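You operate a simulated robot arm through the tools that you are given. There is no shell and no other tool. Be economical: measure what you need, move in short steps, check, and stop when the job is done.

Carry out the task below with a simulated robot arm. There is one attempt and no reset: what you move stays moved.

## Task
Dye the beaker of clear water with one 10 ml dose, then rock it till even.
Fine: park the nozzle arm; speed 2; stop the mixer, the beaker stays on the plate. Set down upright: what you pick out. Where these are worked on the way, their far stop is far enough and under half their travel is too little: nozzle arm.

Only the result counts: the job must be done as asked and must still hold three seconds after the hand-in. Knocking over, shifting, dropping, spilling or breaking anything else fails it.

## Robot
A 7-joint arm with a two-finger parallel gripper, fixed in place. Base frame: the origin is at the foot of the arm, x ahead of it, y to its left, z up; the work surface is at about z = 85. Units: cm, rad, N and s.
With the tool pointing down near the work surface it reaches from about 30 to 70 cm from the base axis. Its first joint turns from -1.152 to 1.152 rad. Payload 1.57 kg.
Tool frame: the origin (TCP) lies between the finger pads and is the grasp point; the fingertips stand 3 cm ahead of it; z points along the fingers, y is the line along which they close. Largest opening 11 cm; finger width 2.4, thickness 1.2; the body of the gripper, 4.8 by 11.2 cm, starts 7.8 cm behind the TCP.
Orientation is told as [roll, pitch, yaw] about the base's x, y, z axes, in that order, counted from this pose: with the fingers straight down and closing along the base's y, the tool's x points along the base's -x, its y along +y and its z along -z.

## Interface
- The arm moves only by the tool nudge_tool. Its argument "moves" is a list of rows, each an object of numbers (a shift or turn left out is 0, a gripper value left out holds the last): "grip": the finger opening in cm, from 0 to 11; "x", "y", "z": the shift along the tool's x, y, z in cm; "rx", "ry", "rz": the turn, a rotation vector about the tool's x, y, z in rad. In form: [{"grip": .., "x": .., "y": .., "z": .., "rx": .., "ry": .., "rz": ..}, ...]. A call has 1 to 20 rows; each row is the pose to reach, as a shift and turn from the pose commanded when the call began, along the tool's axes at that moment. Each row takes 0.2 s and may step no farther than 5 cm and 0.15 rad from the row before; otherwise, or with a gripper value out of range, the whole call is refused. A pose out of reach is approached as far as the arm can. The call stops where the force on the tool passes 70 N (or 10 N more than at its start, if that is more) or the arm is blocked; 0.2 s more then pass. The fingers move at their own pace (about 10.8 cm/s each) and stop on an object; they squeeze with about 22 N. The grip force told is the motor's: it shows also when the fingers shut on nothing. Time passes only in rows, and 0.2 s behind the last, so rows that repeat a pose let the fingers close. The reply holds the time, the measured pose of the TCP, the force on the tool along the base axes, the opening and the grip force, in the units named above and with some noise, with the torque about the TCP (base axes, N m) and any sound that the robot's microphone picked up.
- Cameras (640 x 400 px; columns grow to the right, rows downward): "scene" is fixed at [16.63, -39.5, 139.47]; the picture's right is [0.74, -0.67, 0.00], its down [-0.44, -0.48, -0.76] and it looks along [0.51, 0.56, -0.65] (base axes); focal length 221 px, centre (320, 200). "wrist" rides on the gripper at [7, 1.6, -14.1] in the tool frame; the picture's right is [-0.23, 0.97, 0.00], its down [-0.86, -0.20, -0.48] and it looks along [-0.47, -0.11, 0.88] (tool axes); focal length 222 px, centre (320, 200). There is no depth. A picture from a camera that has moved, and an enlarged one, comes with that camera's place and axes in the base frame and with its lens.
- snapshot(camera): a new picture of that camera. It takes no simulated time.
- enlarge(camera, box): a new picture of the part [left, top, right, bottom] of that camera's present view, enlarged. It takes no simulated time.
- close_job(): hands the job in; it is judged then, once.

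Work in short steps. Places have to be worked out from the pictures, the camera data and where the tool is seen: move nearer, look again, correct. Check each grasp and each placing, and mend what went wrong. You have 120 turns and 76 pictures in all, those below and enlarged ones among them. Open the gripper and draw the arm clear of the work before you hand the job in, unless the task says otherwise; then end with one line.

The tools are called after "Request:" by a JSON object that holds its "api" and its "payload". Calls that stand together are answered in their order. nudge_tool: Moves the arm, as the interface text tells. Its arguments: {"type":"object","properties":{"moves":{"type":"array"}},"required":["moves"]} The other tools are called the same way: snapshot (camera) takes a picture; enlarge (camera, box) takes an enlarged picture of a part of a camera's view; close_job () hands the job in.

At the start:

```text
time: 0.0
tcp_pos: [33.32, 8.98, 125.35]
tool_rot: [0.0, -0.001, 0.0]
wrist_force: [0.1, 0.5, -0.3]
moment: [0.0, 0.0, 0.01]
grip_width: 10.99
grip_force: 0.1
```

scene: 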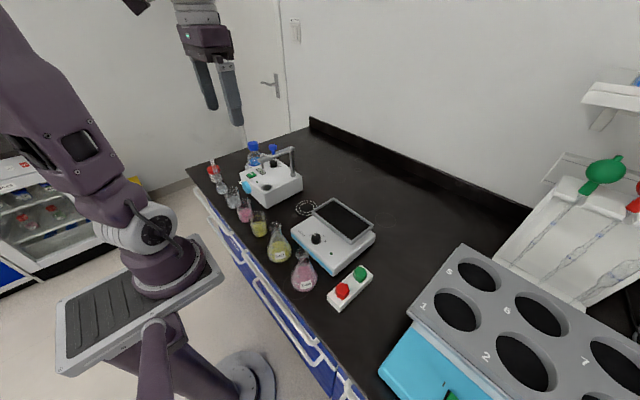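
wrist: 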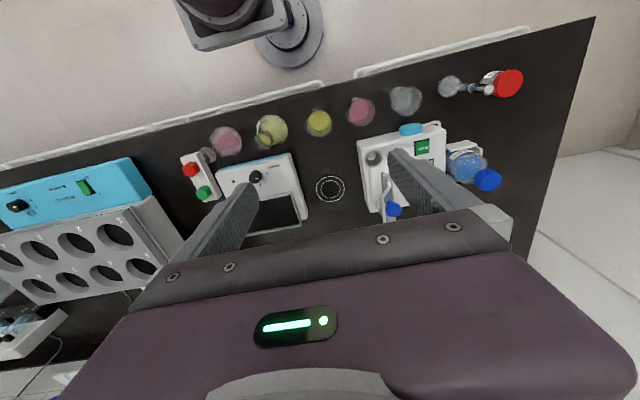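

The bench holds a dispenser (white, with nozzle arm), a row of vessels, a rocker plate with a knob, and a red/green button box. I look closer.

Request:
{"api": "enlarge", "payload": {"camera": "scene", "box": [190, 130, 320, 211]}}

Request:
{"api": "enlarge", "payload": {"camera": "scene", "box": [250, 190, 410, 310]}}

Request:
{"api": "enlarge", "payload": {"camera": "wrist", "box": [320, 50, 540, 230]}}

Request:
{"api": "enlarge", "payload": {"camera": "wrist", "box": [170, 90, 360, 240]}}

```text
4.92 times, centred on (255, 170) of scene
camera zoom: at [16.63, -39.5, 139.47], right [0.74, -0.67, 0.0], down [-0.44, -0.48, -0.76], along [0.51, 0.56, -0.65], focal length 1087 px, centre (640, 345)
```

zoom: 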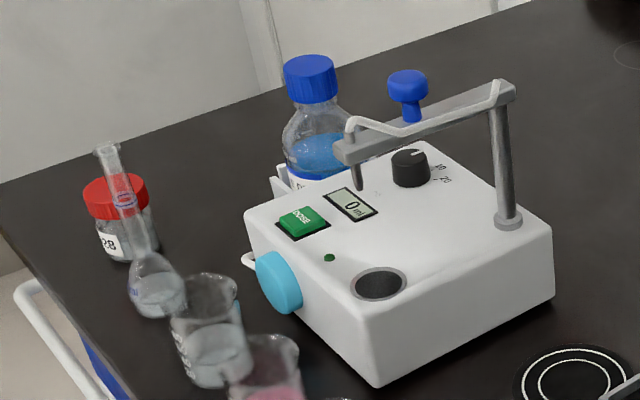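

```text
3.33 times, centred on (330, 250) of scene
camera zoom: at [16.63, -39.5, 139.47], right [0.74, -0.67, 0.0], down [-0.44, -0.48, -0.76], along [0.51, 0.56, -0.65], focal length 736 px, centre (287, 33)
```

zoom: 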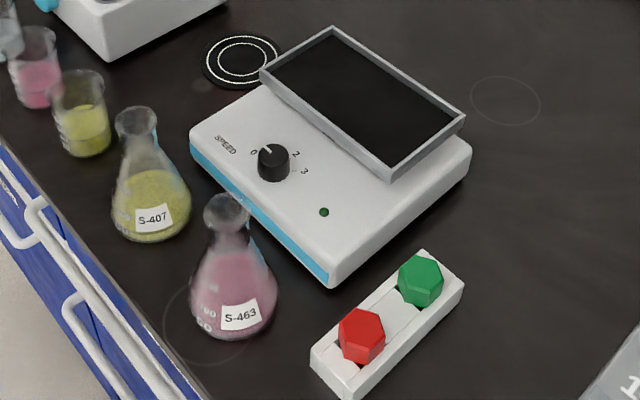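

```text
2.22 times, centred on (430, 140) of wrist
camera zoom: at [26.36, 10.66, 139.39], right [0.23, 0.97, 0.0], down [0.86, -0.2, 0.48], along [0.47, -0.11, -0.88], focal length 494 px, centre (76, 333)
```

zoom: 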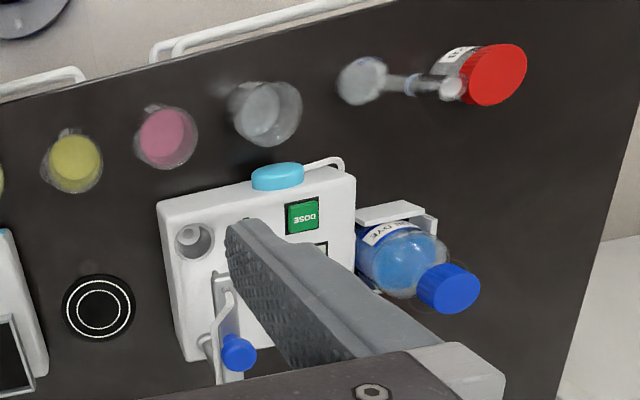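

```text
2.67 times, centred on (265, 165) of wrist
camera zoom: at [26.36, 10.66, 139.39], right [0.23, 0.97, 0.0], down [0.86, -0.2, 0.48], along [0.47, -0.11, -0.88], focal length 592 px, centre (467, 293)
```

zoom: 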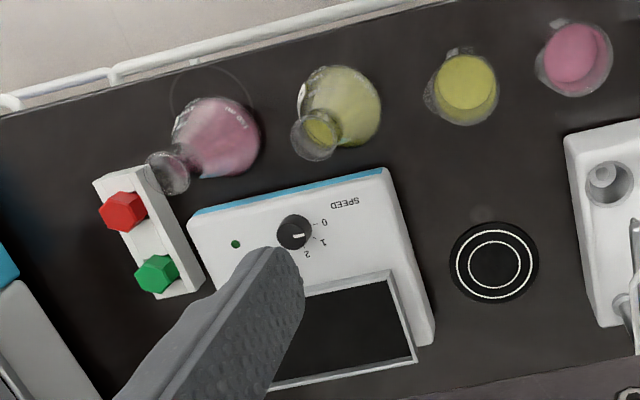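

I move nearer the dispenser to read its controls.

Request:
{"api": "nudge_tool", "payload": {"moves": [{"x": -1.5, "y": 3, "z": 2.5}, {"x": -3, "y": 6, "z": 5}, {"x": -4.5, "y": 9, "z": 7.5}, {"x": -4.5, "y": 9, "z": 7.5}]}}

Request:
{"api": "snapshot", "payload": {"camera": "wrist"}}

```text
time: 1.0
tcp_pos: [37.85, 18.1, 117.66]
tool_rot: [-0.001, 0.0, -0.001]
wrist_force: [-0.4, -0.3, 0.9]
moment: [0.01, -0.03, 0.0]
grip_width: 11.0
grip_force: 0.1
```

```text
69 pictures are left
camera wrist: at [30.9, 19.81, 131.8], right [0.23, 0.97, 0.0], down [0.85, -0.2, 0.48], along [0.47, -0.11, -0.88], focal length 222 px, centre (320, 200)
```

wrist: 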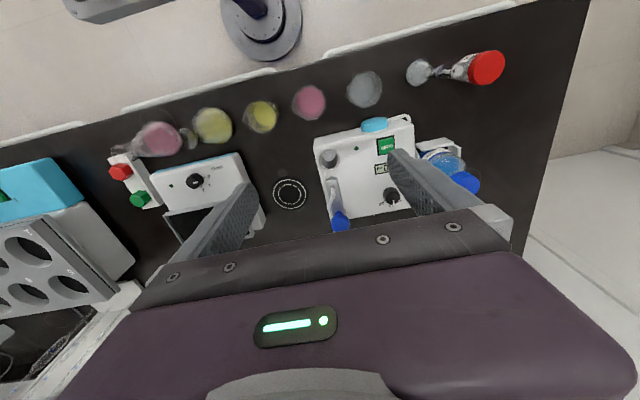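

Request:
{"api": "enlarge", "payload": {"camera": "wrist", "box": [300, 110, 430, 240]}}

Request:
{"api": "enlarge", "payload": {"camera": "scene", "box": [230, 140, 320, 210]}}

```text
3.08 times, centred on (365, 175) of wrist
camera zoom: at [30.9, 19.81, 131.8], right [0.23, 0.97, 0.0], down [0.85, -0.2, 0.48], along [0.47, -0.11, -0.88], focal length 684 px, centre (182, 277)
```

zoom: 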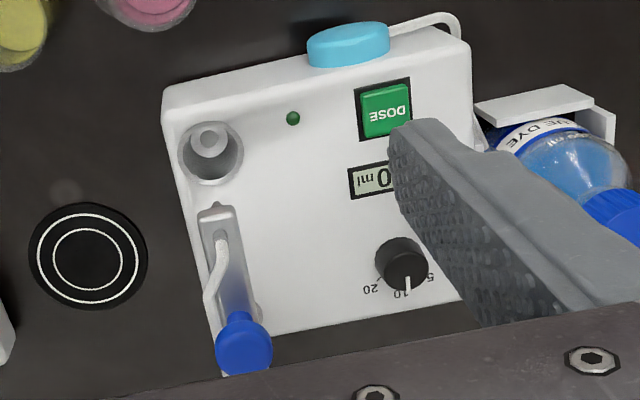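

```text
5.71 times, centred on (275, 175) of scene
camera zoom: at [16.63, -39.5, 139.47], right [0.74, -0.67, 0.0], down [-0.44, -0.48, -0.76], along [0.51, 0.56, -0.65], focal length 1261 px, centre (577, 343)
```

zoom: 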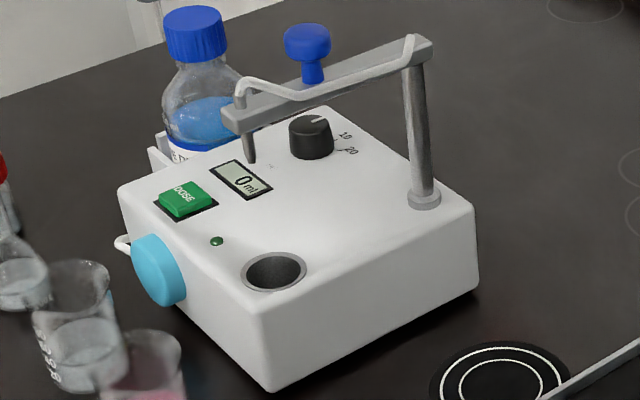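

The nozzle is parked over the drain recess near (44, 18), its post near (56.5, 19), and the ring spot is near (52.6, 7.4). The clear-water beaker is near (34.4, 26.8). I turn the gripper 90° to close across the row and hover over it.

Request:
{"api": "nudge_tool", "payload": {"moves": [{"x": 0.3, "y": 0.8, "z": 0.5, "rz": -0.143}, {"x": 0.6, "y": 1.6, "z": 1, "rz": -0.286}, {"x": 0.9, "y": 2.4, "z": 1.7, "rz": -0.429}, {"x": 1.2, "y": 3.2, "z": 2.4, "rz": -0.571}, {"x": 1.5, "y": 4, "z": 3.1, "rz": -0.714}, {"x": 1.8, "y": 4.8, "z": 3.8, "rz": -0.857}, {"x": 2.1, "y": 5.6, "z": 4.5, "rz": -1.0}, {"x": 2.4, "y": 6.4, "z": 5.2, "rz": -1.143}, {"x": 2.8, "y": 7.2, "z": 6, "rz": -1.286}, {"x": 3.1, "y": 8, "z": 6.8, "rz": -1.429}, {"x": 3.45, "y": 8.7, "z": 7.6, "rz": -1.571}, {"x": 3.45, "y": 8.7, "z": 7.6, "rz": -1.571}]}}

Request:
{"api": "snapshot", "payload": {"camera": "wrist"}}

```text
time: 3.6
tcp_pos: [34.37, 26.69, 110.04]
tool_rot: [-0.001, 0.0, 1.572]
wrist_force: [-0.2, -0.1, 1.0]
moment: [0.0, -0.02, -0.01]
grip_width: 11.0
grip_force: 0.0
```

```text
66 pictures are left
camera wrist: at [32.77, 19.76, 124.16], right [-0.97, 0.23, 0.0], down [0.2, 0.86, 0.48], along [0.11, 0.47, -0.88], focal length 222 px, centre (320, 200)
```

wrist: 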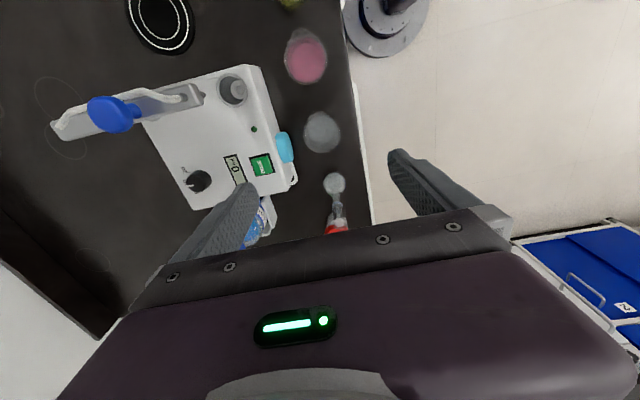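

Request:
{"api": "enlarge", "payload": {"camera": "wrist", "box": [260, 90, 400, 250]}}

Request:
{"api": "enlarge", "payload": {"camera": "scene", "box": [195, 150, 275, 250]}}

Request:
{"api": "enlarge", "payload": {"camera": "wrist", "box": [170, 130, 300, 230]}}

```text
2.50 times, centred on (330, 170) of wrist
camera zoom: at [32.77, 19.76, 124.16], right [-0.97, 0.23, 0.0], down [0.2, 0.86, 0.48], along [0.11, 0.47, -0.88], focal length 555 px, centre (295, 275)
```

zoom: 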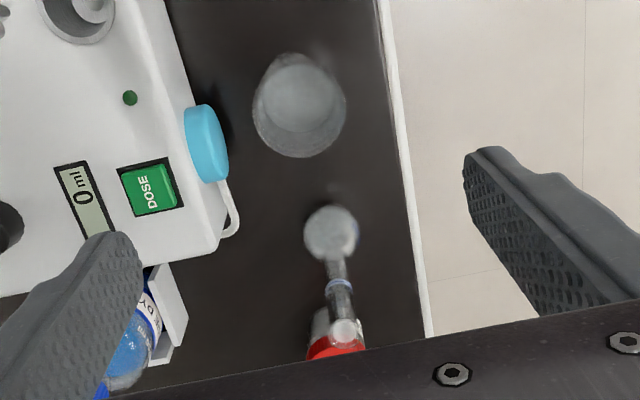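

```text
4.00 times, centred on (235, 200) of scene
camera zoom: at [16.63, -39.5, 139.47], right [0.74, -0.67, 0.0], down [-0.44, -0.48, -0.76], along [0.51, 0.56, -0.65], focal length 883 px, centre (660, 200)
```

zoom: 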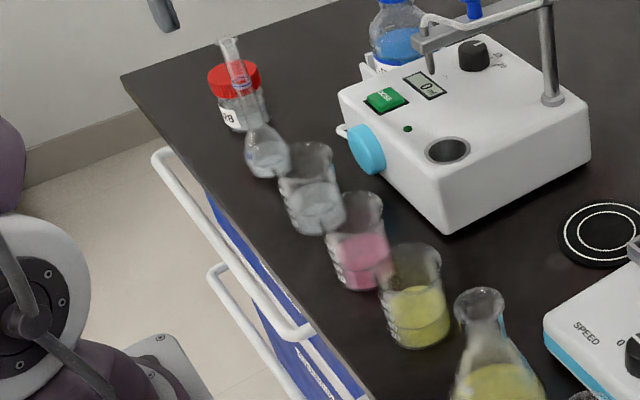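

```text
4.00 times, centred on (235, 180) of wrist
camera zoom: at [32.77, 19.76, 124.16], right [-0.97, 0.23, 0.0], down [0.2, 0.86, 0.48], along [0.11, 0.47, -0.88], focal length 888 px, centre (660, 280)
```

zoom: 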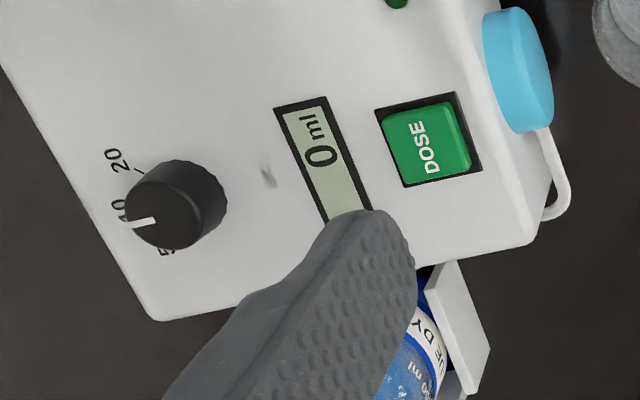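

Beaker: centre about (34.3, 26.4), ⌀5.4, rim about z 92. The cyan pump head is close on the +x side, so I use a 45° yaw and a narrower opening, then check from just above.

Request:
{"api": "nudge_tool", "payload": {"moves": [{"grip": 7.6, "x": 0.3, "z": 2, "rz": 0.131}, {"x": 0.3, "z": 4, "rz": 0.262}, {"x": 0.3, "z": 6, "rz": 0.393}, {"x": 0.3, "z": 8, "rz": 0.524}, {"x": 0.3, "z": 10, "rz": 0.655}, {"x": 0.3, "z": 12, "rz": 0.785}, {"x": 0.3, "z": 13, "rz": 0.785}, {"x": 0.3, "z": 13, "rz": 0.785}]}}

Request:
{"api": "snapshot", "payload": {"camera": "wrist"}}

Request:
{"api": "enlarge", "payload": {"camera": "scene", "box": [195, 150, 275, 250]}}

```text
time: 5.4
tcp_pos: [34.55, 26.4, 97.22]
tool_rot: [0.001, 0.0, 0.784]
wrist_force: [1.3, -0.3, -1.1]
moment: [-0.01, 0.0, 0.02]
grip_width: 7.58
grip_force: 0.1
```

```text
62 pictures are left
camera wrist: at [28.45, 22.62, 111.33], right [-0.53, 0.85, 0.0], down [0.75, 0.46, 0.48], along [0.41, 0.25, -0.88], focal length 222 px, centre (320, 200)
```

wrist: 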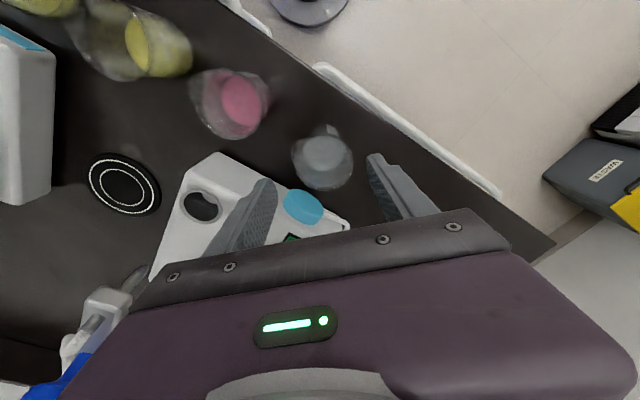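

```text
4.00 times, centred on (235, 200) of scene
camera zoom: at [16.63, -39.5, 139.47], right [0.74, -0.67, 0.0], down [-0.44, -0.48, -0.76], along [0.51, 0.56, -0.65], focal length 883 px, centre (660, 200)
```

zoom: 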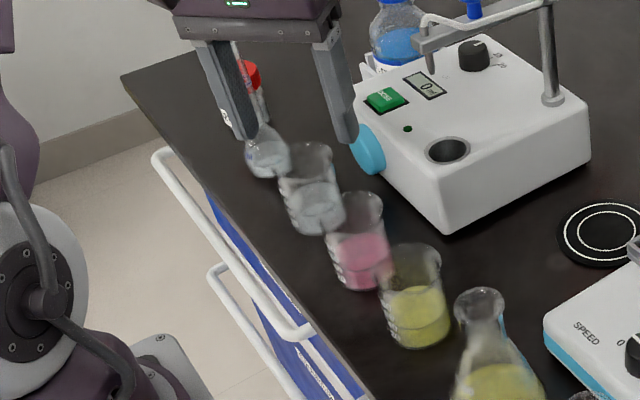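

The rim sits at about (34.15, 26.3), nearly centred between the fingers. I descend to z 89 with a small correction and grip.

Request:
{"api": "nudge_tool", "payload": {"moves": [{"x": 0.35, "y": 0.2, "z": 1}, {"x": 0.35, "y": 0.2, "z": 3}, {"x": 0.35, "y": 0.2, "z": 5}, {"x": 0.35, "y": 0.2, "z": 7}, {"x": 0.35, "y": 0.2, "z": 8.2}, {"x": 0.35, "y": 0.2, "z": 8.2}]}}

Request:
{"api": "snapshot", "payload": {"camera": "wrist"}}

```text
time: 6.8
tcp_pos: [33.99, 26.41, 89.0]
tool_rot: [0.001, -0.001, 0.786]
wrist_force: [-0.1, -0.7, -0.2]
moment: [0.03, -0.01, 0.0]
grip_width: 7.61
grip_force: 0.1
```

```text
60 pictures are left
camera wrist: at [28.05, 22.56, 103.18], right [-0.53, 0.85, 0.0], down [0.75, 0.46, 0.48], along [0.41, 0.25, -0.88], focal length 222 px, centre (320, 200)
```

wrist: 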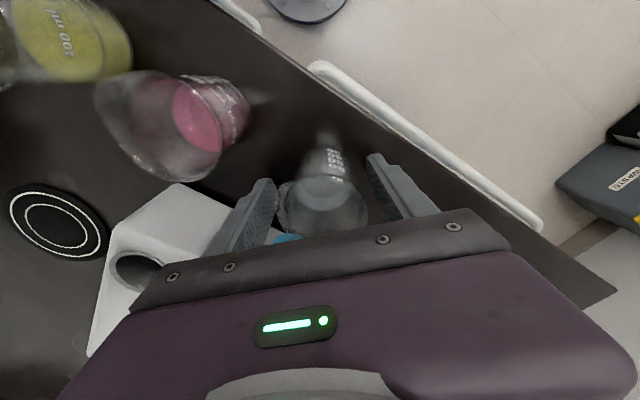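

The beaker stands between the fingers. I close.

Request:
{"api": "nudge_tool", "payload": {"moves": [{"grip": 4}, {"grip": 4}, {"grip": 4}, {"grip": 4}]}}

```text
time: 7.8
tcp_pos: [34.13, 26.36, 88.94]
tool_rot: [0.0, 0.0, 0.785]
wrist_force: [-0.2, 0.7, 0.4]
moment: [-0.02, 0.03, -0.03]
grip_width: 4.85
grip_force: 21.9
```

Held at 4.85 cm. I lift slowly straight up.

Request:
{"api": "nudge_tool", "payload": {"moves": [{"z": -0.3}, {"z": -1}, {"z": -2}, {"z": -3.2}, {"z": -4.6}, {"z": -6}, {"z": -7.4}, {"z": -8.6}, {"z": -9.3}, {"z": -9.5}, {"z": -9.5}]}}

Request:
{"api": "enlarge", "payload": {"camera": "scene", "box": [195, 130, 355, 250]}}

```text
time: 10.2
tcp_pos: [34.09, 26.39, 98.5]
tool_rot: [0.0, 0.0, 0.785]
wrist_force: [-0.3, 0.2, -1.6]
moment: [0.02, -0.01, -0.01]
grip_width: 4.88
grip_force: 22.2
```

```text
3.33 times, centred on (275, 190) of scene
camera zoom: at [16.63, -39.5, 139.47], right [0.74, -0.67, 0.0], down [-0.44, -0.48, -0.76], along [0.51, 0.56, -0.65], focal length 736 px, centre (470, 233)
```

zoom: 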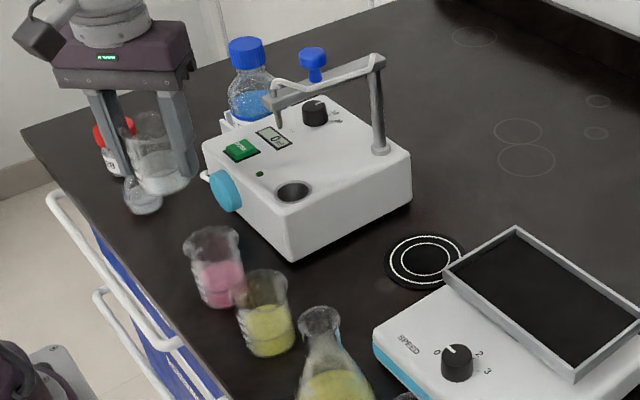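

The beaker hangs upright. I carry it around the dispenser front to above the ring spot.

Request:
{"api": "nudge_tool", "payload": {"moves": [{"x": 0.27, "y": -0.33}, {"x": 0.9, "y": -1.12}, {"x": 1.91, "y": -2.37}, {"x": 3.02, "y": -3.75}, {"x": 4.13, "y": -5.13}, {"x": 5.3, "y": -6.58}, {"x": 6.19, "y": -8.17}, {"x": 7.07, "y": -9.76}, {"x": 7.96, "y": -11.35}, {"x": 8.84, "y": -12.94}, {"x": 8.2, "y": -14.78}, {"x": 7.57, "y": -16.62}, {"x": 6.93, "y": -18.45}, {"x": 6.29, "y": -20.29}, {"x": 5.1, "y": -21.53}, {"x": 3.8, "y": -22.9}, {"x": 2.49, "y": -24.26}, {"x": 1.42, "y": -25.38}, {"x": 0.71, "y": -26.13}, {"x": 0.35, "y": -26.5}]}}

Request:
{"api": "enlarge", "payload": {"camera": "scene", "box": [235, 130, 395, 250]}}

Request:
{"api": "snapshot", "payload": {"camera": "wrist"}}

```text
time: 14.4
tcp_pos: [52.42, 7.17, 98.46]
tool_rot: [0.001, -0.001, 0.787]
wrist_force: [0.5, 0.8, -1.1]
moment: [-0.02, 0.02, -0.02]
grip_width: 4.89
grip_force: 21.9
```

```text
3.33 times, centred on (315, 190) of scene
camera zoom: at [16.63, -39.5, 139.47], right [0.74, -0.67, 0.0], down [-0.44, -0.48, -0.76], along [0.51, 0.56, -0.65], focal length 736 px, centre (337, 233)
```

zoom: 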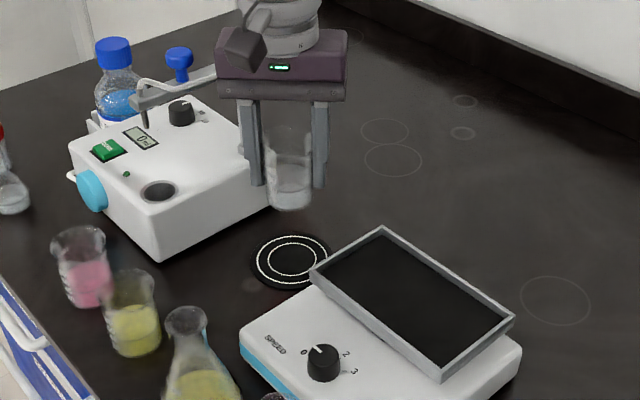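

```text
57 pictures are left
camera wrist: at [46.47, 3.49, 112.67], right [-0.53, 0.85, 0.0], down [0.75, 0.46, 0.48], along [0.41, 0.25, -0.88], focal length 222 px, centre (320, 200)
```

wrist: 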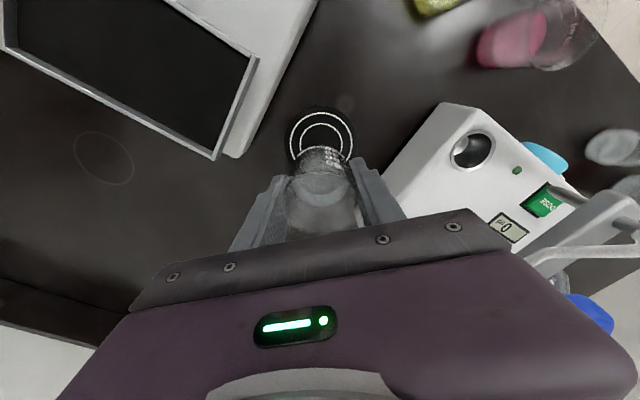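

Ring centre measured at (52.2, 7.1); the beaker is practically above it. I lower it until contact shows.

Request:
{"api": "nudge_tool", "payload": {"moves": [{"x": 0.2, "y": 0.1, "z": 0.6}, {"x": 0.2, "y": 0.1, "z": 1.8}, {"x": 0.2, "y": 0.1, "z": 3.2}, {"x": 0.2, "y": 0.1, "z": 4.6}, {"x": 0.2, "y": 0.1, "z": 6}, {"x": 0.2, "y": 0.1, "z": 7.2}, {"x": 0.2, "y": 0.1, "z": 8.2}, {"x": 0.2, "y": 0.1, "z": 8.7}, {"x": 0.2, "y": 0.1, "z": 9.0}, {"x": 0.2, "y": 0.1, "z": 9.0}]}}

Request:
{"api": "snapshot", "payload": {"camera": "wrist"}}

```text
time: 16.6
tcp_pos: [52.34, 7.16, 89.5]
tool_rot: [-0.001, -0.002, 0.786]
wrist_force: [4.8, -2.1, 7.0]
moment: [-0.05, -0.32, -0.04]
grip_width: 4.89
grip_force: 22.4
```

```text
56 pictures are left
camera wrist: at [46.23, 3.42, 103.6], right [-0.53, 0.85, 0.0], down [0.74, 0.46, 0.48], along [0.41, 0.25, -0.88], focal length 222 px, centre (320, 200)
```

wrist: 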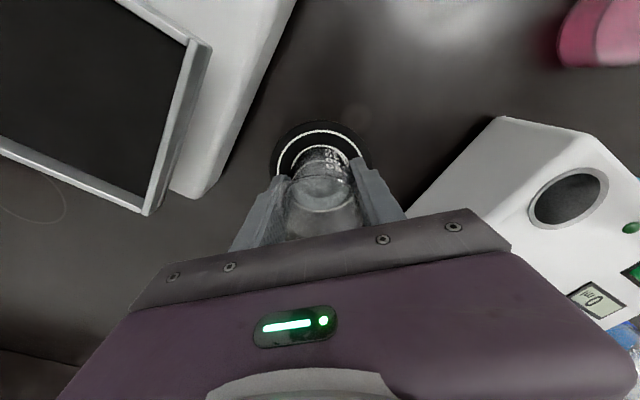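

Contact is felt (7 N up). I ease up a touch, and open.

Request:
{"api": "nudge_tool", "payload": {"moves": [{"z": -0.1}, {"z": -0.15}, {"z": -0.15, "grip": 7.4}, {"z": -0.15, "grip": 7.4}, {"z": -0.15, "grip": 7.4}]}}

Request:
{"api": "snapshot", "payload": {"camera": "wrist"}}

Request:
{"api": "enlarge", "payload": {"camera": "scene", "box": [255, 150, 365, 250]}}

```text
time: 17.8
tcp_pos: [52.42, 7.25, 89.63]
tool_rot: [0.001, -0.001, 0.785]
wrist_force: [-0.3, 0.5, 0.2]
moment: [0.01, 0.0, 0.0]
grip_width: 7.4
grip_force: 0.0
```

```text
55 pictures are left
camera wrist: at [46.22, 3.5, 103.75], right [-0.53, 0.85, 0.0], down [0.75, 0.46, 0.48], along [0.41, 0.25, -0.88], focal length 222 px, centre (320, 200)
```

wrist: 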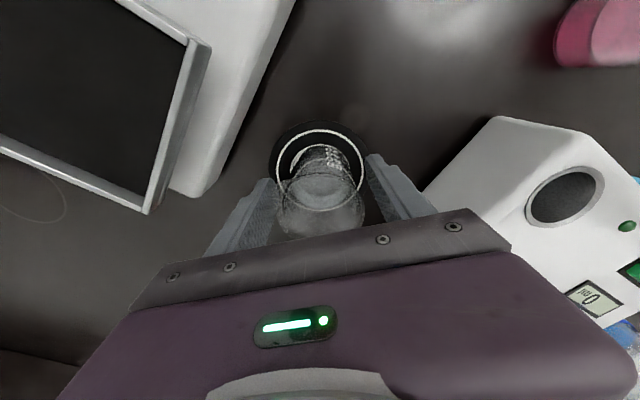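

```text
4.00 times, centred on (310, 200) of scene
camera zoom: at [16.63, -39.5, 139.47], right [0.74, -0.67, 0.0], down [-0.44, -0.48, -0.76], along [0.51, 0.56, -0.65], focal length 883 px, centre (360, 200)
```

zoom: 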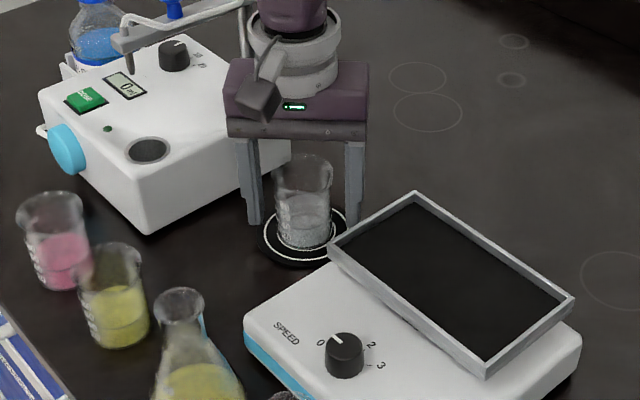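

Beaker stands upright inside the ring. I withdraw straight up.

Request:
{"api": "nudge_tool", "payload": {"moves": [{"z": -1}, {"z": -3}, {"z": -6}, {"z": -10}, {"z": -14}, {"z": -18}, {"z": -22}, {"z": -24}]}}

Request:
{"api": "nudge_tool", "payload": {"moves": [{"x": 0.2, "y": 2, "rz": 0.14}, {"x": 0.2, "y": 5, "rz": 0.28}, {"x": 0.2, "y": 8, "rz": 0.42}, {"x": 0.1, "y": 11, "rz": 0.56}, {"x": 0, "y": 14, "rz": 0.7}, {"x": 0.1, "y": 16, "rz": 0.785}, {"x": 0.1, "y": 16, "rz": 0.785}]}}

Request:
{"api": "snapshot", "payload": {"camera": "wrist"}}

Request:
{"api": "enlarge", "payload": {"camera": "scene", "box": [225, 110, 345, 220]}}

```text
time: 19.6
tcp_pos: [52.18, 7.07, 113.94]
tool_rot: [-0.001, 0.001, 0.785]
wrist_force: [-0.2, 0.8, 0.2]
moment: [0.0, 0.02, 0.01]
grip_width: 7.4
grip_force: 0.1
```

```text
time: 21.2
tcp_pos: [40.79, 18.63, 113.76]
tool_rot: [0.001, 0.0, 0.001]
wrist_force: [0.5, -0.2, -0.1]
moment: [0.0, 0.02, -0.01]
grip_width: 7.39
grip_force: 0.0
```

```text
53 pictures are left
camera wrist: at [33.85, 20.2, 127.92], right [0.23, 0.97, 0.0], down [0.86, -0.2, 0.48], along [0.47, -0.11, -0.88], focal length 222 px, centre (320, 200)
```

wrist: 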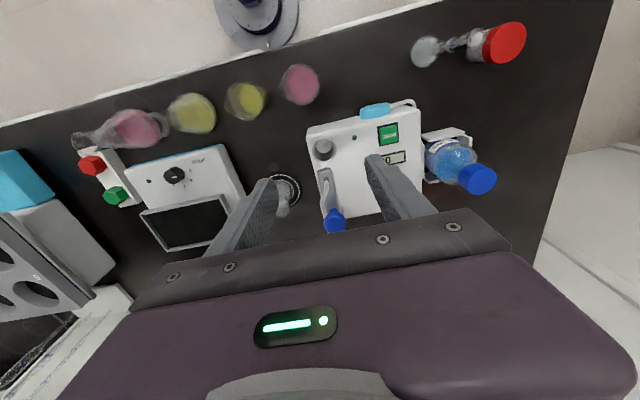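

```text
3.64 times, centred on (285, 165) of scene
camera zoom: at [16.63, -39.5, 139.47], right [0.74, -0.67, 0.0], down [-0.44, -0.48, -0.76], along [0.51, 0.56, -0.65], focal length 803 px, centre (447, 327)
```

zoom: 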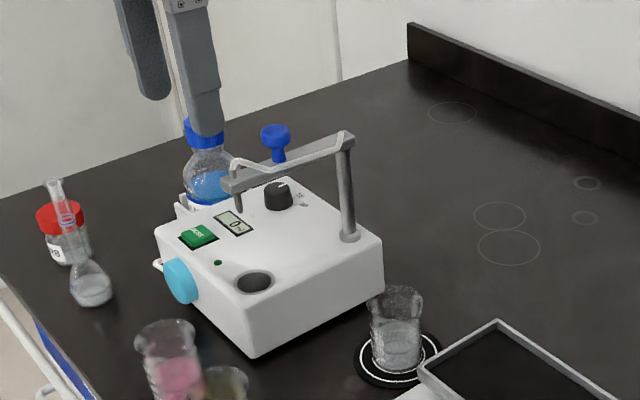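

Blue handle head is at about (48.8, 18.5), z 105–106.8. I go above it at safe height and check.

Request:
{"api": "nudge_tool", "payload": {"moves": [{"x": -3, "y": -0.1, "grip": 5.5}, {"x": -6, "y": -0.1}, {"x": -8, "y": -0.1, "z": 1}, {"x": -8, "y": -0.1, "z": 2}, {"x": -8, "y": -0.1, "z": 2}]}}

Request:
{"api": "snapshot", "payload": {"camera": "wrist"}}

Request:
{"api": "enlarge", "payload": {"camera": "scene", "box": [225, 110, 345, 220]}}

```text
time: 22.4
tcp_pos: [49.06, 18.31, 111.55]
tool_rot: [-0.001, 0.0, 0.001]
wrist_force: [0.8, 0.2, -0.4]
moment: [0.02, 0.01, 0.02]
grip_width: 5.49
grip_force: 0.1
```

```text
51 pictures are left
camera wrist: at [42.08, 19.97, 125.73], right [0.23, 0.97, 0.0], down [0.86, -0.2, 0.48], along [0.47, -0.11, -0.88], focal length 222 px, centre (320, 200)
```

wrist: 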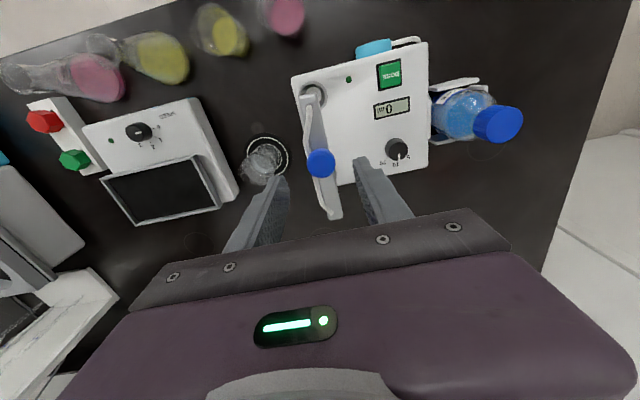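

```text
3.64 times, centred on (285, 165) of scene
camera zoom: at [16.63, -39.5, 139.47], right [0.74, -0.67, 0.0], down [-0.44, -0.48, -0.76], along [0.51, 0.56, -0.65], focal length 803 px, centre (447, 327)
```

zoom: 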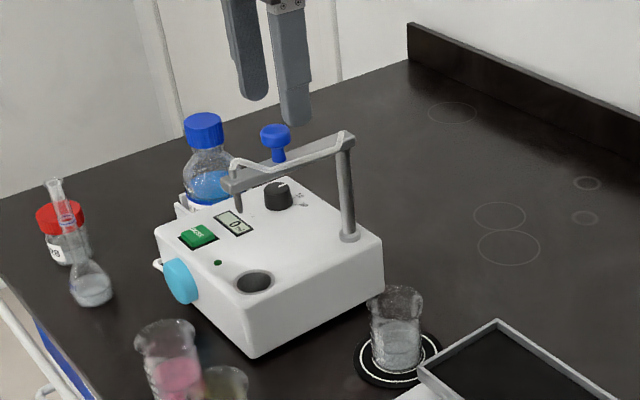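

Request:
{"api": "enlarge", "payload": {"camera": "wrist", "box": [290, 60, 440, 190]}}

```text
3.08 times, centred on (365, 125) of wrist
camera zoom: at [42.08, 19.97, 125.73], right [0.23, 0.97, 0.0], down [0.86, -0.2, 0.48], along [0.47, -0.11, -0.88], focal length 684 px, centre (182, 431)
```

zoom: 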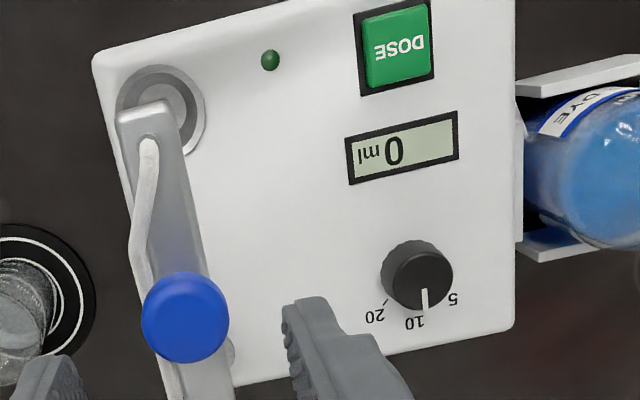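

The dose knob points at 10. I lower onto the handle and grip it.

Request:
{"api": "nudge_tool", "payload": {"moves": [{"x": 0.3, "y": 0.1, "z": 1.5}, {"x": 0.3, "y": 0.1, "z": 3}, {"x": 0.3, "y": 0.1, "z": 4.6}, {"x": 0.3, "y": 0.1, "z": 4.6, "grip": 1.5}, {"x": 0.3, "y": 0.1, "z": 4.6}, {"x": 0.3, "y": 0.1, "z": 4.6}, {"x": 0.3, "y": 0.1, "z": 4.6}]}}

Request:
{"api": "enlarge", "payload": {"camera": "scene", "box": [225, 110, 345, 220]}}

```text
time: 24.0
tcp_pos: [48.81, 18.45, 107.07]
tool_rot: [0.001, -0.001, 0.002]
wrist_force: [-3.1, 1.1, -0.1]
moment: [0.02, -0.4, 0.04]
grip_width: 2.52
grip_force: 36.6
```

```text
3.64 times, centred on (285, 165) of scene
camera zoom: at [16.62, -39.5, 139.47], right [0.74, -0.67, 0.0], down [-0.44, -0.48, -0.76], along [0.51, 0.56, -0.65], focal length 803 px, centre (447, 327)
```

zoom: 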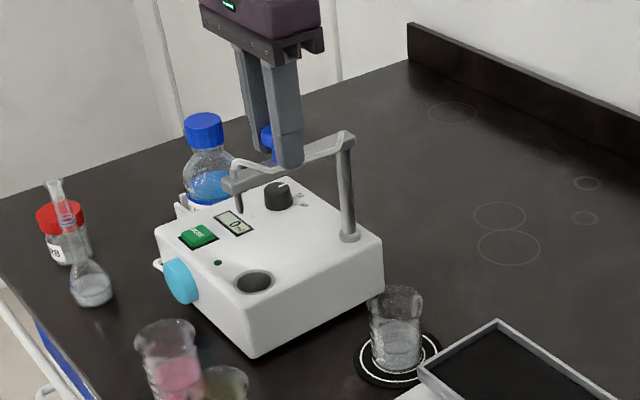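

Handle gripped (2.5 cm). I swing it along its arc about the post, turning the tool with it.

Request:
{"api": "nudge_tool", "payload": {"moves": [{"x": -0.04, "y": -0.77, "rz": -0.1}, {"x": -0.15, "y": -1.53, "rz": -0.2}, {"x": -0.34, "y": -2.28, "rz": -0.3}, {"x": -0.61, "y": -3.0, "rz": -0.4}, {"x": -0.94, "y": -3.69, "rz": -0.5}, {"x": -1.35, "y": -4.35, "rz": -0.6}, {"x": -1.81, "y": -4.96, "rz": -0.7}, {"x": -2.34, "y": -5.52, "rz": -0.8}, {"x": -2.91, "y": -6.03, "rz": -0.9}, {"x": -3.54, "y": -6.48, "rz": -1.0}, {"x": -4.21, "y": -6.86, "rz": -1.1}]}}

Request:
{"api": "enlarge", "payload": {"camera": "scene", "box": [225, 110, 345, 220]}}

Request:
{"api": "snapshot", "payload": {"camera": "wrist"}}

```text
time: 26.4
tcp_pos: [52.73, 11.82, 106.95]
tool_rot: [0.002, 0.0, 1.104]
wrist_force: [9.9, 21.1, -4.3]
moment: [0.17, -0.09, -0.09]
grip_width: 2.56
grip_force: 36.9
```

```text
3.64 times, centred on (285, 165) of scene
camera zoom: at [16.67, -39.43, 139.49], right [0.74, -0.67, 0.0], down [-0.44, -0.48, -0.76], along [0.51, 0.56, -0.65], focal length 803 px, centre (447, 327)
```

zoom: 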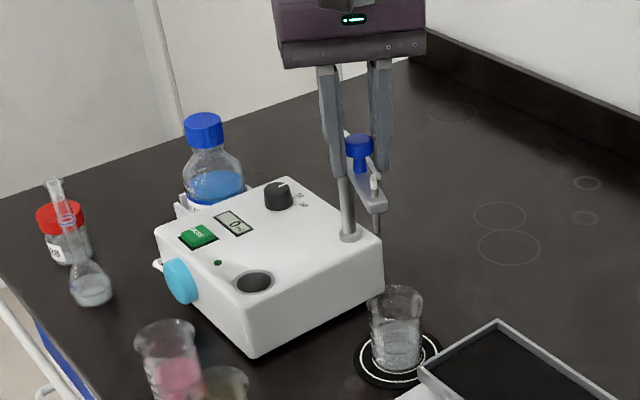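

```text
46 pictures are left
camera wrist: at [48.21, 6.31, 121.13], right [-0.77, 0.64, 0.0], down [0.56, 0.67, 0.48], along [0.31, 0.37, -0.88], focal length 222 px, centre (320, 200)
```

wrist: 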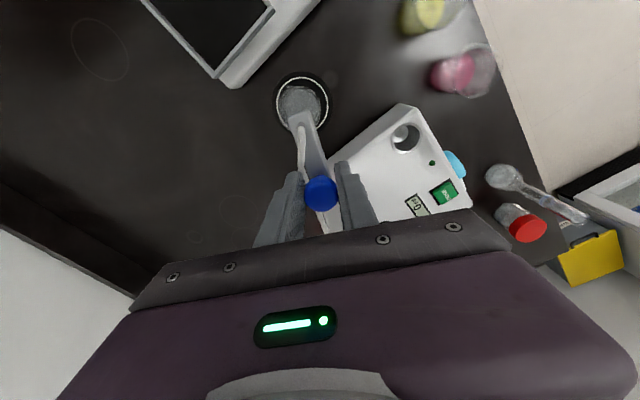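

The load is purely radial (toward the post), so it is not yet at the stop; the pivot radius is a bit smaller than I used. I continue a little with the corrected arc.

Request:
{"api": "nudge_tool", "payload": {"moves": [{"x": -0.11, "y": -0.3, "rz": -0.05}, {"x": -0.14, "y": -0.67, "rz": -0.1}, {"x": -0.18, "y": -1.05, "rz": -0.15}, {"x": -0.18, "y": -1.05, "rz": -0.15}]}}

```text
time: 27.4
tcp_pos: [53.57, 11.28, 107.1]
tool_rot: [0.007, 0.005, 1.253]
wrist_force: [-18.4, 15.7, -15.7]
moment: [-0.25, 0.1, 0.09]
grip_width: 2.54
grip_force: 37.0
```

There is now a tangential resistance of ~23 N: the far stop. I relax slightly, release and rise.

Request:
{"api": "nudge_tool", "payload": {"moves": [{"y": 0.2}, {"y": 0.35}, {"y": 0.35, "grip": 5}, {"y": 0.35, "grip": 5}, {"y": 0.35, "grip": 5}, {"y": 0.35, "z": -2}, {"y": 0.35, "z": -5}, {"y": 0.35, "z": -8}]}}

Request:
{"api": "snapshot", "payload": {"camera": "wrist"}}

Request:
{"api": "enlarge", "payload": {"camera": "scene", "box": [225, 110, 345, 220]}}

```text
time: 29.2
tcp_pos: [53.82, 11.71, 114.89]
tool_rot: [0.0, 0.0, 1.25]
wrist_force: [0.2, -0.7, 0.5]
moment: [-0.03, 0.0, 0.0]
grip_width: 5.02
grip_force: 0.0
```

```text
45 pictures are left
camera wrist: at [49.99, 5.6, 129.03], right [-0.85, 0.52, 0.0], down [0.46, 0.75, 0.48], along [0.25, 0.41, -0.88], focal length 222 px, centre (320, 200)
```

wrist: 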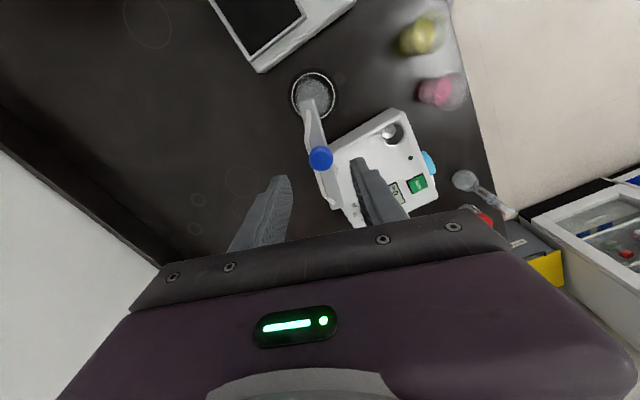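

```text
3.64 times, centred on (285, 165) of scene
camera zoom: at [16.63, -39.5, 139.47], right [0.74, -0.67, 0.0], down [-0.44, -0.48, -0.76], along [0.51, 0.56, -0.65], focal length 803 px, centre (447, 327)
```

zoom: 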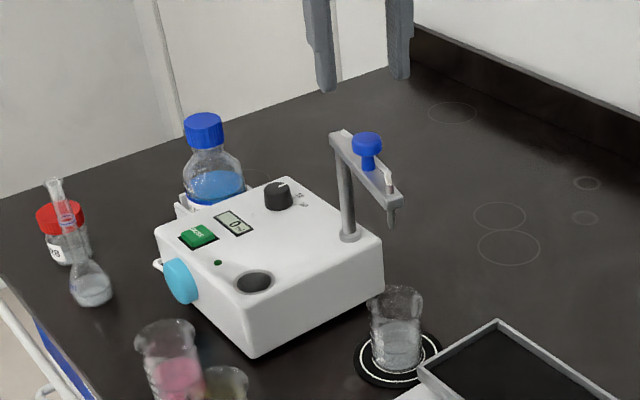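

The nozzle tip now sits above the beaker. I move to above the DOSE button near (43.9, 28.7), turning back to yaw 0 and closing the fingers.

Request:
{"api": "nudge_tool", "payload": {"moves": [{"x": -1.3, "y": 1.48, "rz": 0.125, "grip": 0}, {"x": -2.6, "y": 2.95, "rz": 0.25}, {"x": -3.9, "y": 4.43, "rz": 0.375}, {"x": -5.2, "y": 5.9, "rz": 0.5}, {"x": -6.5, "y": 7.38, "rz": 0.625}, {"x": -7.8, "y": 8.86, "rz": 0.75}, {"x": -9.1, "y": 10.33, "rz": 0.875}, {"x": -10.4, "y": 11.8, "rz": 1.0}, {"x": -11.7, "y": 13.28, "rz": 1.125}, {"x": -13.0, "y": 14.76, "rz": 1.25}, {"x": -13.0, "y": 14.76, "rz": 1.25, "z": 4}, {"x": -13.0, "y": 14.76, "rz": 1.25, "z": 8}, {"x": -13.0, "y": 14.76, "rz": 1.25, "z": 8}]}}

Request:
{"api": "snapshot", "payload": {"camera": "wrist"}}

Request:
{"api": "enlarge", "payload": {"camera": "scene", "box": [225, 110, 345, 220]}}

```text
time: 32.0
tcp_pos: [43.57, 28.26, 106.74]
tool_rot: [0.001, 0.0, 0.0]
wrist_force: [-0.1, 0.4, -0.1]
moment: [0.01, 0.03, -0.03]
grip_width: 0.0
grip_force: 20.9
```

```text
43 pictures are left
camera wrist: at [36.62, 29.92, 120.99], right [0.23, 0.97, 0.0], down [0.86, -0.2, 0.48], along [0.47, -0.11, -0.88], focal length 222 px, centre (320, 200)
```

wrist: 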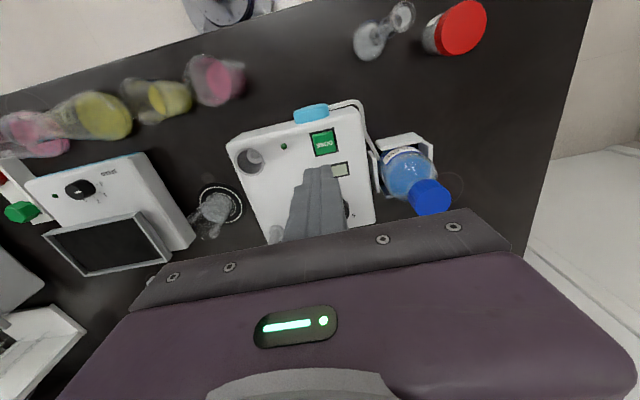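

```text
3.64 times, centred on (285, 165) of scene
camera zoom: at [16.63, -39.5, 139.47], right [0.74, -0.67, 0.0], down [-0.44, -0.48, -0.76], along [0.51, 0.56, -0.65], focal length 803 px, centre (447, 327)
```

zoom: 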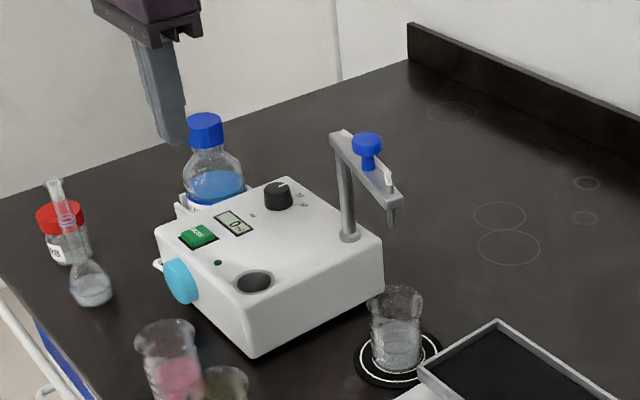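

The button is at (43.75, 28.6), top about z 92.8. I descend so the tips hover ~1.5 cm above it.

Request:
{"api": "nudge_tool", "payload": {"moves": [{"x": -0.2, "y": 0.35, "z": 2}, {"x": -0.2, "y": 0.35, "z": 5}, {"x": -0.2, "y": 0.35, "z": 8}, {"x": -0.2, "y": 0.35, "z": 9.2}, {"x": -0.2, "y": 0.35, "z": 9.2}]}}

Request:
{"api": "enlarge", "payload": {"camera": "wrist", "box": [240, 90, 400, 210]}}

Request:
{"api": "enlarge", "payload": {"camera": "scene", "box": [225, 130, 315, 210]}}

```text
time: 33.2
tcp_pos: [43.84, 28.74, 97.74]
tool_rot: [0.0, 0.001, 0.003]
wrist_force: [-0.3, -0.1, 0.9]
moment: [-0.01, -0.01, -0.02]
grip_width: 0.0
grip_force: 21.1
```

```text
3.33 times, centred on (320, 150) of wrist
camera zoom: at [36.89, 30.43, 111.82], right [0.23, 0.97, 0.0], down [0.86, -0.2, 0.48], along [0.47, -0.11, -0.88], focal length 740 px, centre (320, 367)
```

zoom: 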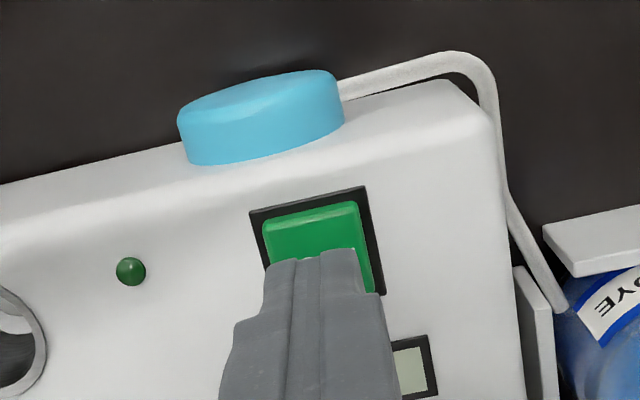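

```text
5.00 times, centred on (270, 170) of scene
camera zoom: at [16.63, -39.5, 139.47], right [0.74, -0.67, 0.0], down [-0.44, -0.48, -0.76], along [0.51, 0.56, -0.65], focal length 1104 px, centre (570, 350)
```

zoom: 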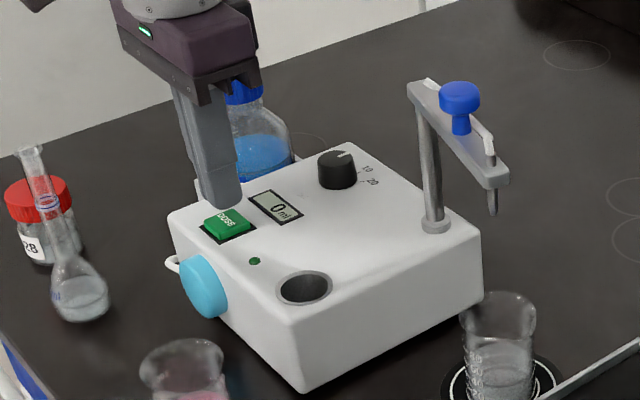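

Tips are almost centred (0.3 cm too far in x). I correct and press slowly.

Request:
{"api": "nudge_tool", "payload": {"moves": [{"x": 0.35, "z": 0.6}, {"x": 0.35, "z": 1.2}, {"x": 0.35, "z": 1.6}, {"x": 0.35, "z": 1.9}, {"x": 0.35, "z": 2.1}]}}

```text
time: 34.4
tcp_pos: [43.54, 28.79, 95.75]
tool_rot: [0.0, -0.002, 0.0]
wrist_force: [-1.0, -1.5, 13.1]
moment: [-0.07, -0.02, -0.07]
grip_width: 0.02
grip_force: 21.6
heard: click
```

Contact with 13 N and a click was heard. I withdraw at once and look.

Request:
{"api": "nudge_tool", "payload": {"moves": [{"z": -1}, {"z": -3}, {"z": -6}, {"z": -9}, {"z": -12}]}}

Request:
{"api": "enlarge", "payload": {"camera": "scene", "box": [225, 130, 345, 230]}}

```text
time: 35.6
tcp_pos: [43.28, 28.58, 107.6]
tool_rot: [0.0, -0.001, 0.0]
wrist_force: [-0.4, 0.1, -0.9]
moment: [0.02, 0.02, 0.03]
grip_width: 0.0
grip_force: 21.5
```

```text
4.00 times, centred on (285, 180) of scene
camera zoom: at [16.63, -39.5, 139.47], right [0.74, -0.67, 0.0], down [-0.44, -0.48, -0.76], along [0.51, 0.56, -0.65], focal length 883 px, centre (460, 280)
```

zoom: 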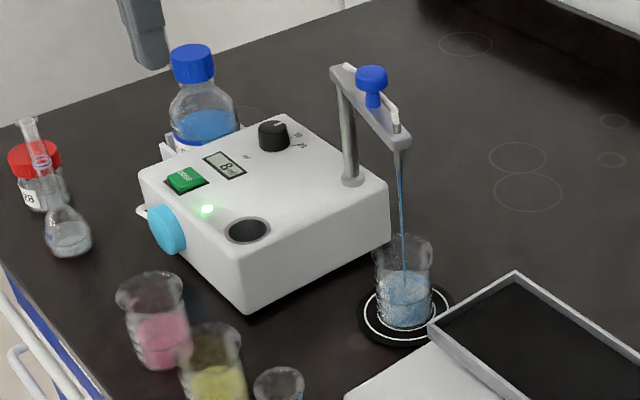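

It is dispensing (display 8, LED lit, blue stream into the beaker). I wait.

Request:
{"api": "nudge_tool", "payload": {"moves": [{"z": -2}, {"z": -4}, {"z": -6}, {"z": -6}, {"z": -6}, {"z": -6}, {"z": -6}, {"z": -6}, {"z": -6}, {"z": -6}, {"z": -6}, {"z": -6}, {"z": -6}, {"z": -6}]}}

Request:
{"api": "enlarge", "payload": {"camera": "scene", "box": [225, 130, 345, 230]}}

```text
time: 38.6
tcp_pos: [43.43, 28.77, 113.75]
tool_rot: [-0.002, 0.0, 0.0]
wrist_force: [-0.2, 0.0, 0.7]
moment: [0.04, -0.03, -0.01]
grip_width: 0.0
grip_force: 21.7
```

```text
4.00 times, centred on (285, 180) of scene
camera zoom: at [16.63, -39.5, 139.47], right [0.74, -0.67, 0.0], down [-0.44, -0.48, -0.76], along [0.51, 0.56, -0.65], focal length 883 px, centre (460, 280)
```

zoom: 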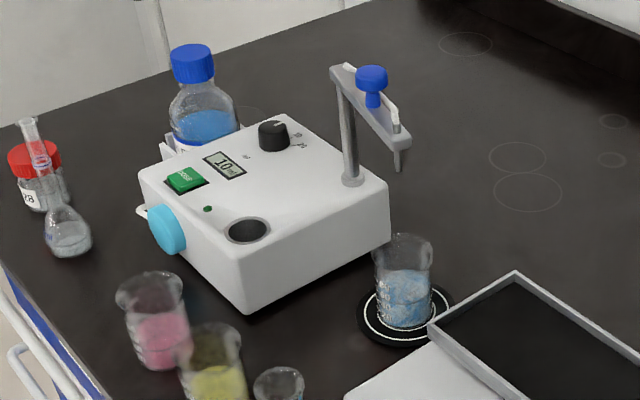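

10 ml delivered and the LED is off. I return above the handle, turned along the arm, to park it.

Request:
{"api": "nudge_tool", "payload": {"moves": [{"x": -1.02, "y": -1.73, "z": -1, "rz": -0.12, "grip": 5.2}, {"x": -2.04, "y": -3.46, "z": -1, "rz": -0.24}, {"x": -3.06, "y": -5.2, "z": -1, "rz": -0.36}, {"x": -4.08, "y": -6.9, "z": -1, "rz": -0.48}, {"x": -5.1, "y": -8.65, "z": -1, "rz": -0.6}, {"x": -6.12, "y": -10.4, "z": -1, "rz": -0.72}, {"x": -7.14, "y": -12.1, "z": -1, "rz": -0.84}, {"x": -8.16, "y": -13.84, "z": -1, "rz": -0.96}, {"x": -9.2, "y": -15.6, "z": -1, "rz": -1.08}, {"x": -10.2, "y": -17.3, "z": 0, "rz": -1.2}, {"x": -10.2, "y": -17.3, "z": 2, "rz": -1.2}, {"x": -10.2, "y": -17.3, "z": 2, "rz": -1.2}]}}

Request:
{"api": "snapshot", "payload": {"camera": "wrist"}}

```text
time: 41.2
tcp_pos: [53.74, 11.29, 111.78]
tool_rot: [0.0, 0.0, 1.2]
wrist_force: [0.9, 0.5, -0.1]
moment: [0.02, 0.03, -0.01]
grip_width: 5.18
grip_force: 0.1
```

```text
37 pictures are left
camera wrist: at [49.6, 5.45, 125.84], right [-0.83, 0.56, 0.0], down [0.49, 0.73, 0.48], along [0.27, 0.4, -0.88], focal length 222 px, centre (320, 200)
```

wrist: 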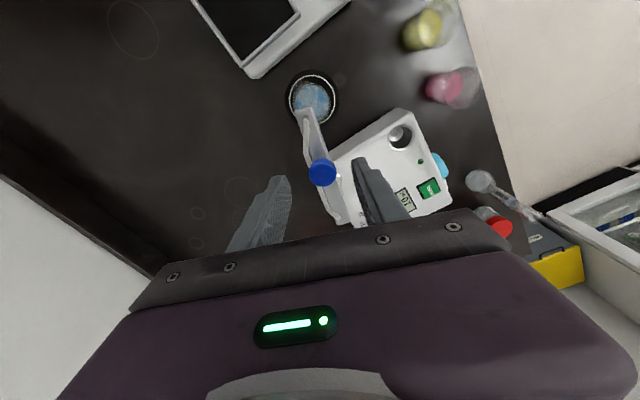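

The handle is at about (53.75, 11.8). I lower and grip.

Request:
{"api": "nudge_tool", "payload": {"moves": [{"x": -0.4, "y": 0.1, "z": 1.5}, {"x": -0.4, "y": 0.1, "z": 3}, {"x": -0.4, "y": 0.1, "z": 4.7}, {"x": -0.4, "y": 0.1, "z": 4.7, "grip": 1.5}, {"x": -0.4, "y": 0.1, "z": 4.7}, {"x": -0.4, "y": 0.1, "z": 4.7}]}}

```text
time: 42.6
tcp_pos: [53.69, 11.81, 107.18]
tool_rot: [0.001, -0.001, 1.201]
wrist_force: [-12.3, 3.2, 3.5]
moment: [0.15, 0.03, 0.02]
grip_width: 2.52
grip_force: 36.8
```

Gripped. I swing it back along the arc to the parked stop.

Request:
{"api": "nudge_tool", "payload": {"moves": [{"x": 0.02, "y": 0.65, "rz": 0.1}, {"x": -0.1, "y": 1.36, "rz": 0.2}, {"x": -0.23, "y": 2.07, "rz": 0.3}, {"x": -0.43, "y": 2.77, "rz": 0.4}, {"x": -0.75, "y": 3.42, "rz": 0.5}, {"x": -1.09, "y": 4.08, "rz": 0.6}, {"x": -1.49, "y": 4.69, "rz": 0.7}, {"x": -2.0, "y": 5.24, "rz": 0.8}, {"x": -2.52, "y": 5.76, "rz": 0.9}, {"x": -3.1, "y": 6.24, "rz": 1.0}, {"x": -3.75, "y": 6.61, "rz": 1.1}, {"x": -4.44, "y": 6.91, "rz": 1.2}, {"x": -4.44, "y": 6.91, "rz": 1.2}]}}

```text
time: 45.4
tcp_pos: [48.84, 18.47, 107.11]
tool_rot: [0.0, -0.004, -0.002]
wrist_force: [-0.7, -5.0, 12.3]
moment: [-0.11, -0.76, 0.07]
grip_width: 2.53
grip_force: 36.4
```

Request:
{"api": "nudge_tool", "payload": {"moves": [{"y": 0.15}, {"y": 0.35}, {"y": 0.35}]}}

```text
time: 46.2
tcp_pos: [48.82, 18.53, 107.1]
tool_rot: [-0.006, -0.003, -0.002]
wrist_force: [2.3, -32.8, 22.6]
moment: [-0.35, 0.2, -0.04]
grip_width: 2.53
grip_force: 37.0
```

At the parked stop (33 N resisting). I relax, release and rise.

Request:
{"api": "nudge_tool", "payload": {"moves": [{"y": -0.15}, {"y": -0.3}, {"y": -0.3, "grip": 5}, {"y": -0.3, "grip": 5}, {"y": -0.3, "grip": 5}, {"y": -0.3, "z": -2}, {"y": -0.3, "z": -5}, {"y": -0.3, "z": -9}]}}

Request:
{"api": "enlarge", "payload": {"camera": "scene", "box": [225, 130, 385, 270]}}

```text
time: 48.0
tcp_pos: [48.51, 18.58, 116.05]
tool_rot: [-0.002, 0.0, -0.001]
wrist_force: [0.3, 0.3, -0.6]
moment: [-0.01, -0.01, -0.02]
grip_width: 5.0
grip_force: 0.1
```

```text
2.86 times, centred on (305, 200) of scene
camera zoom: at [16.63, -39.5, 139.47], right [0.74, -0.67, 0.0], down [-0.44, -0.48, -0.76], along [0.51, 0.56, -0.65], focal length 631 px, centre (363, 200)
```

zoom: 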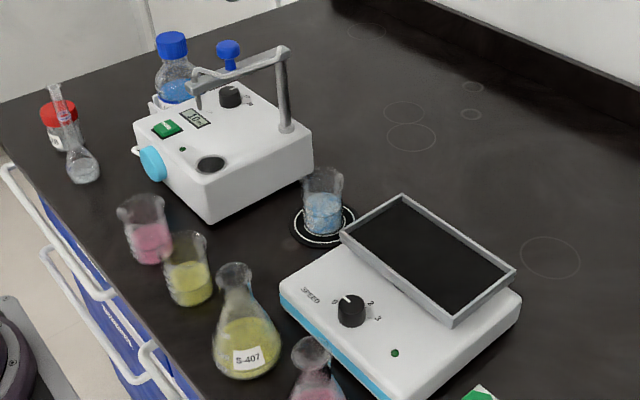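

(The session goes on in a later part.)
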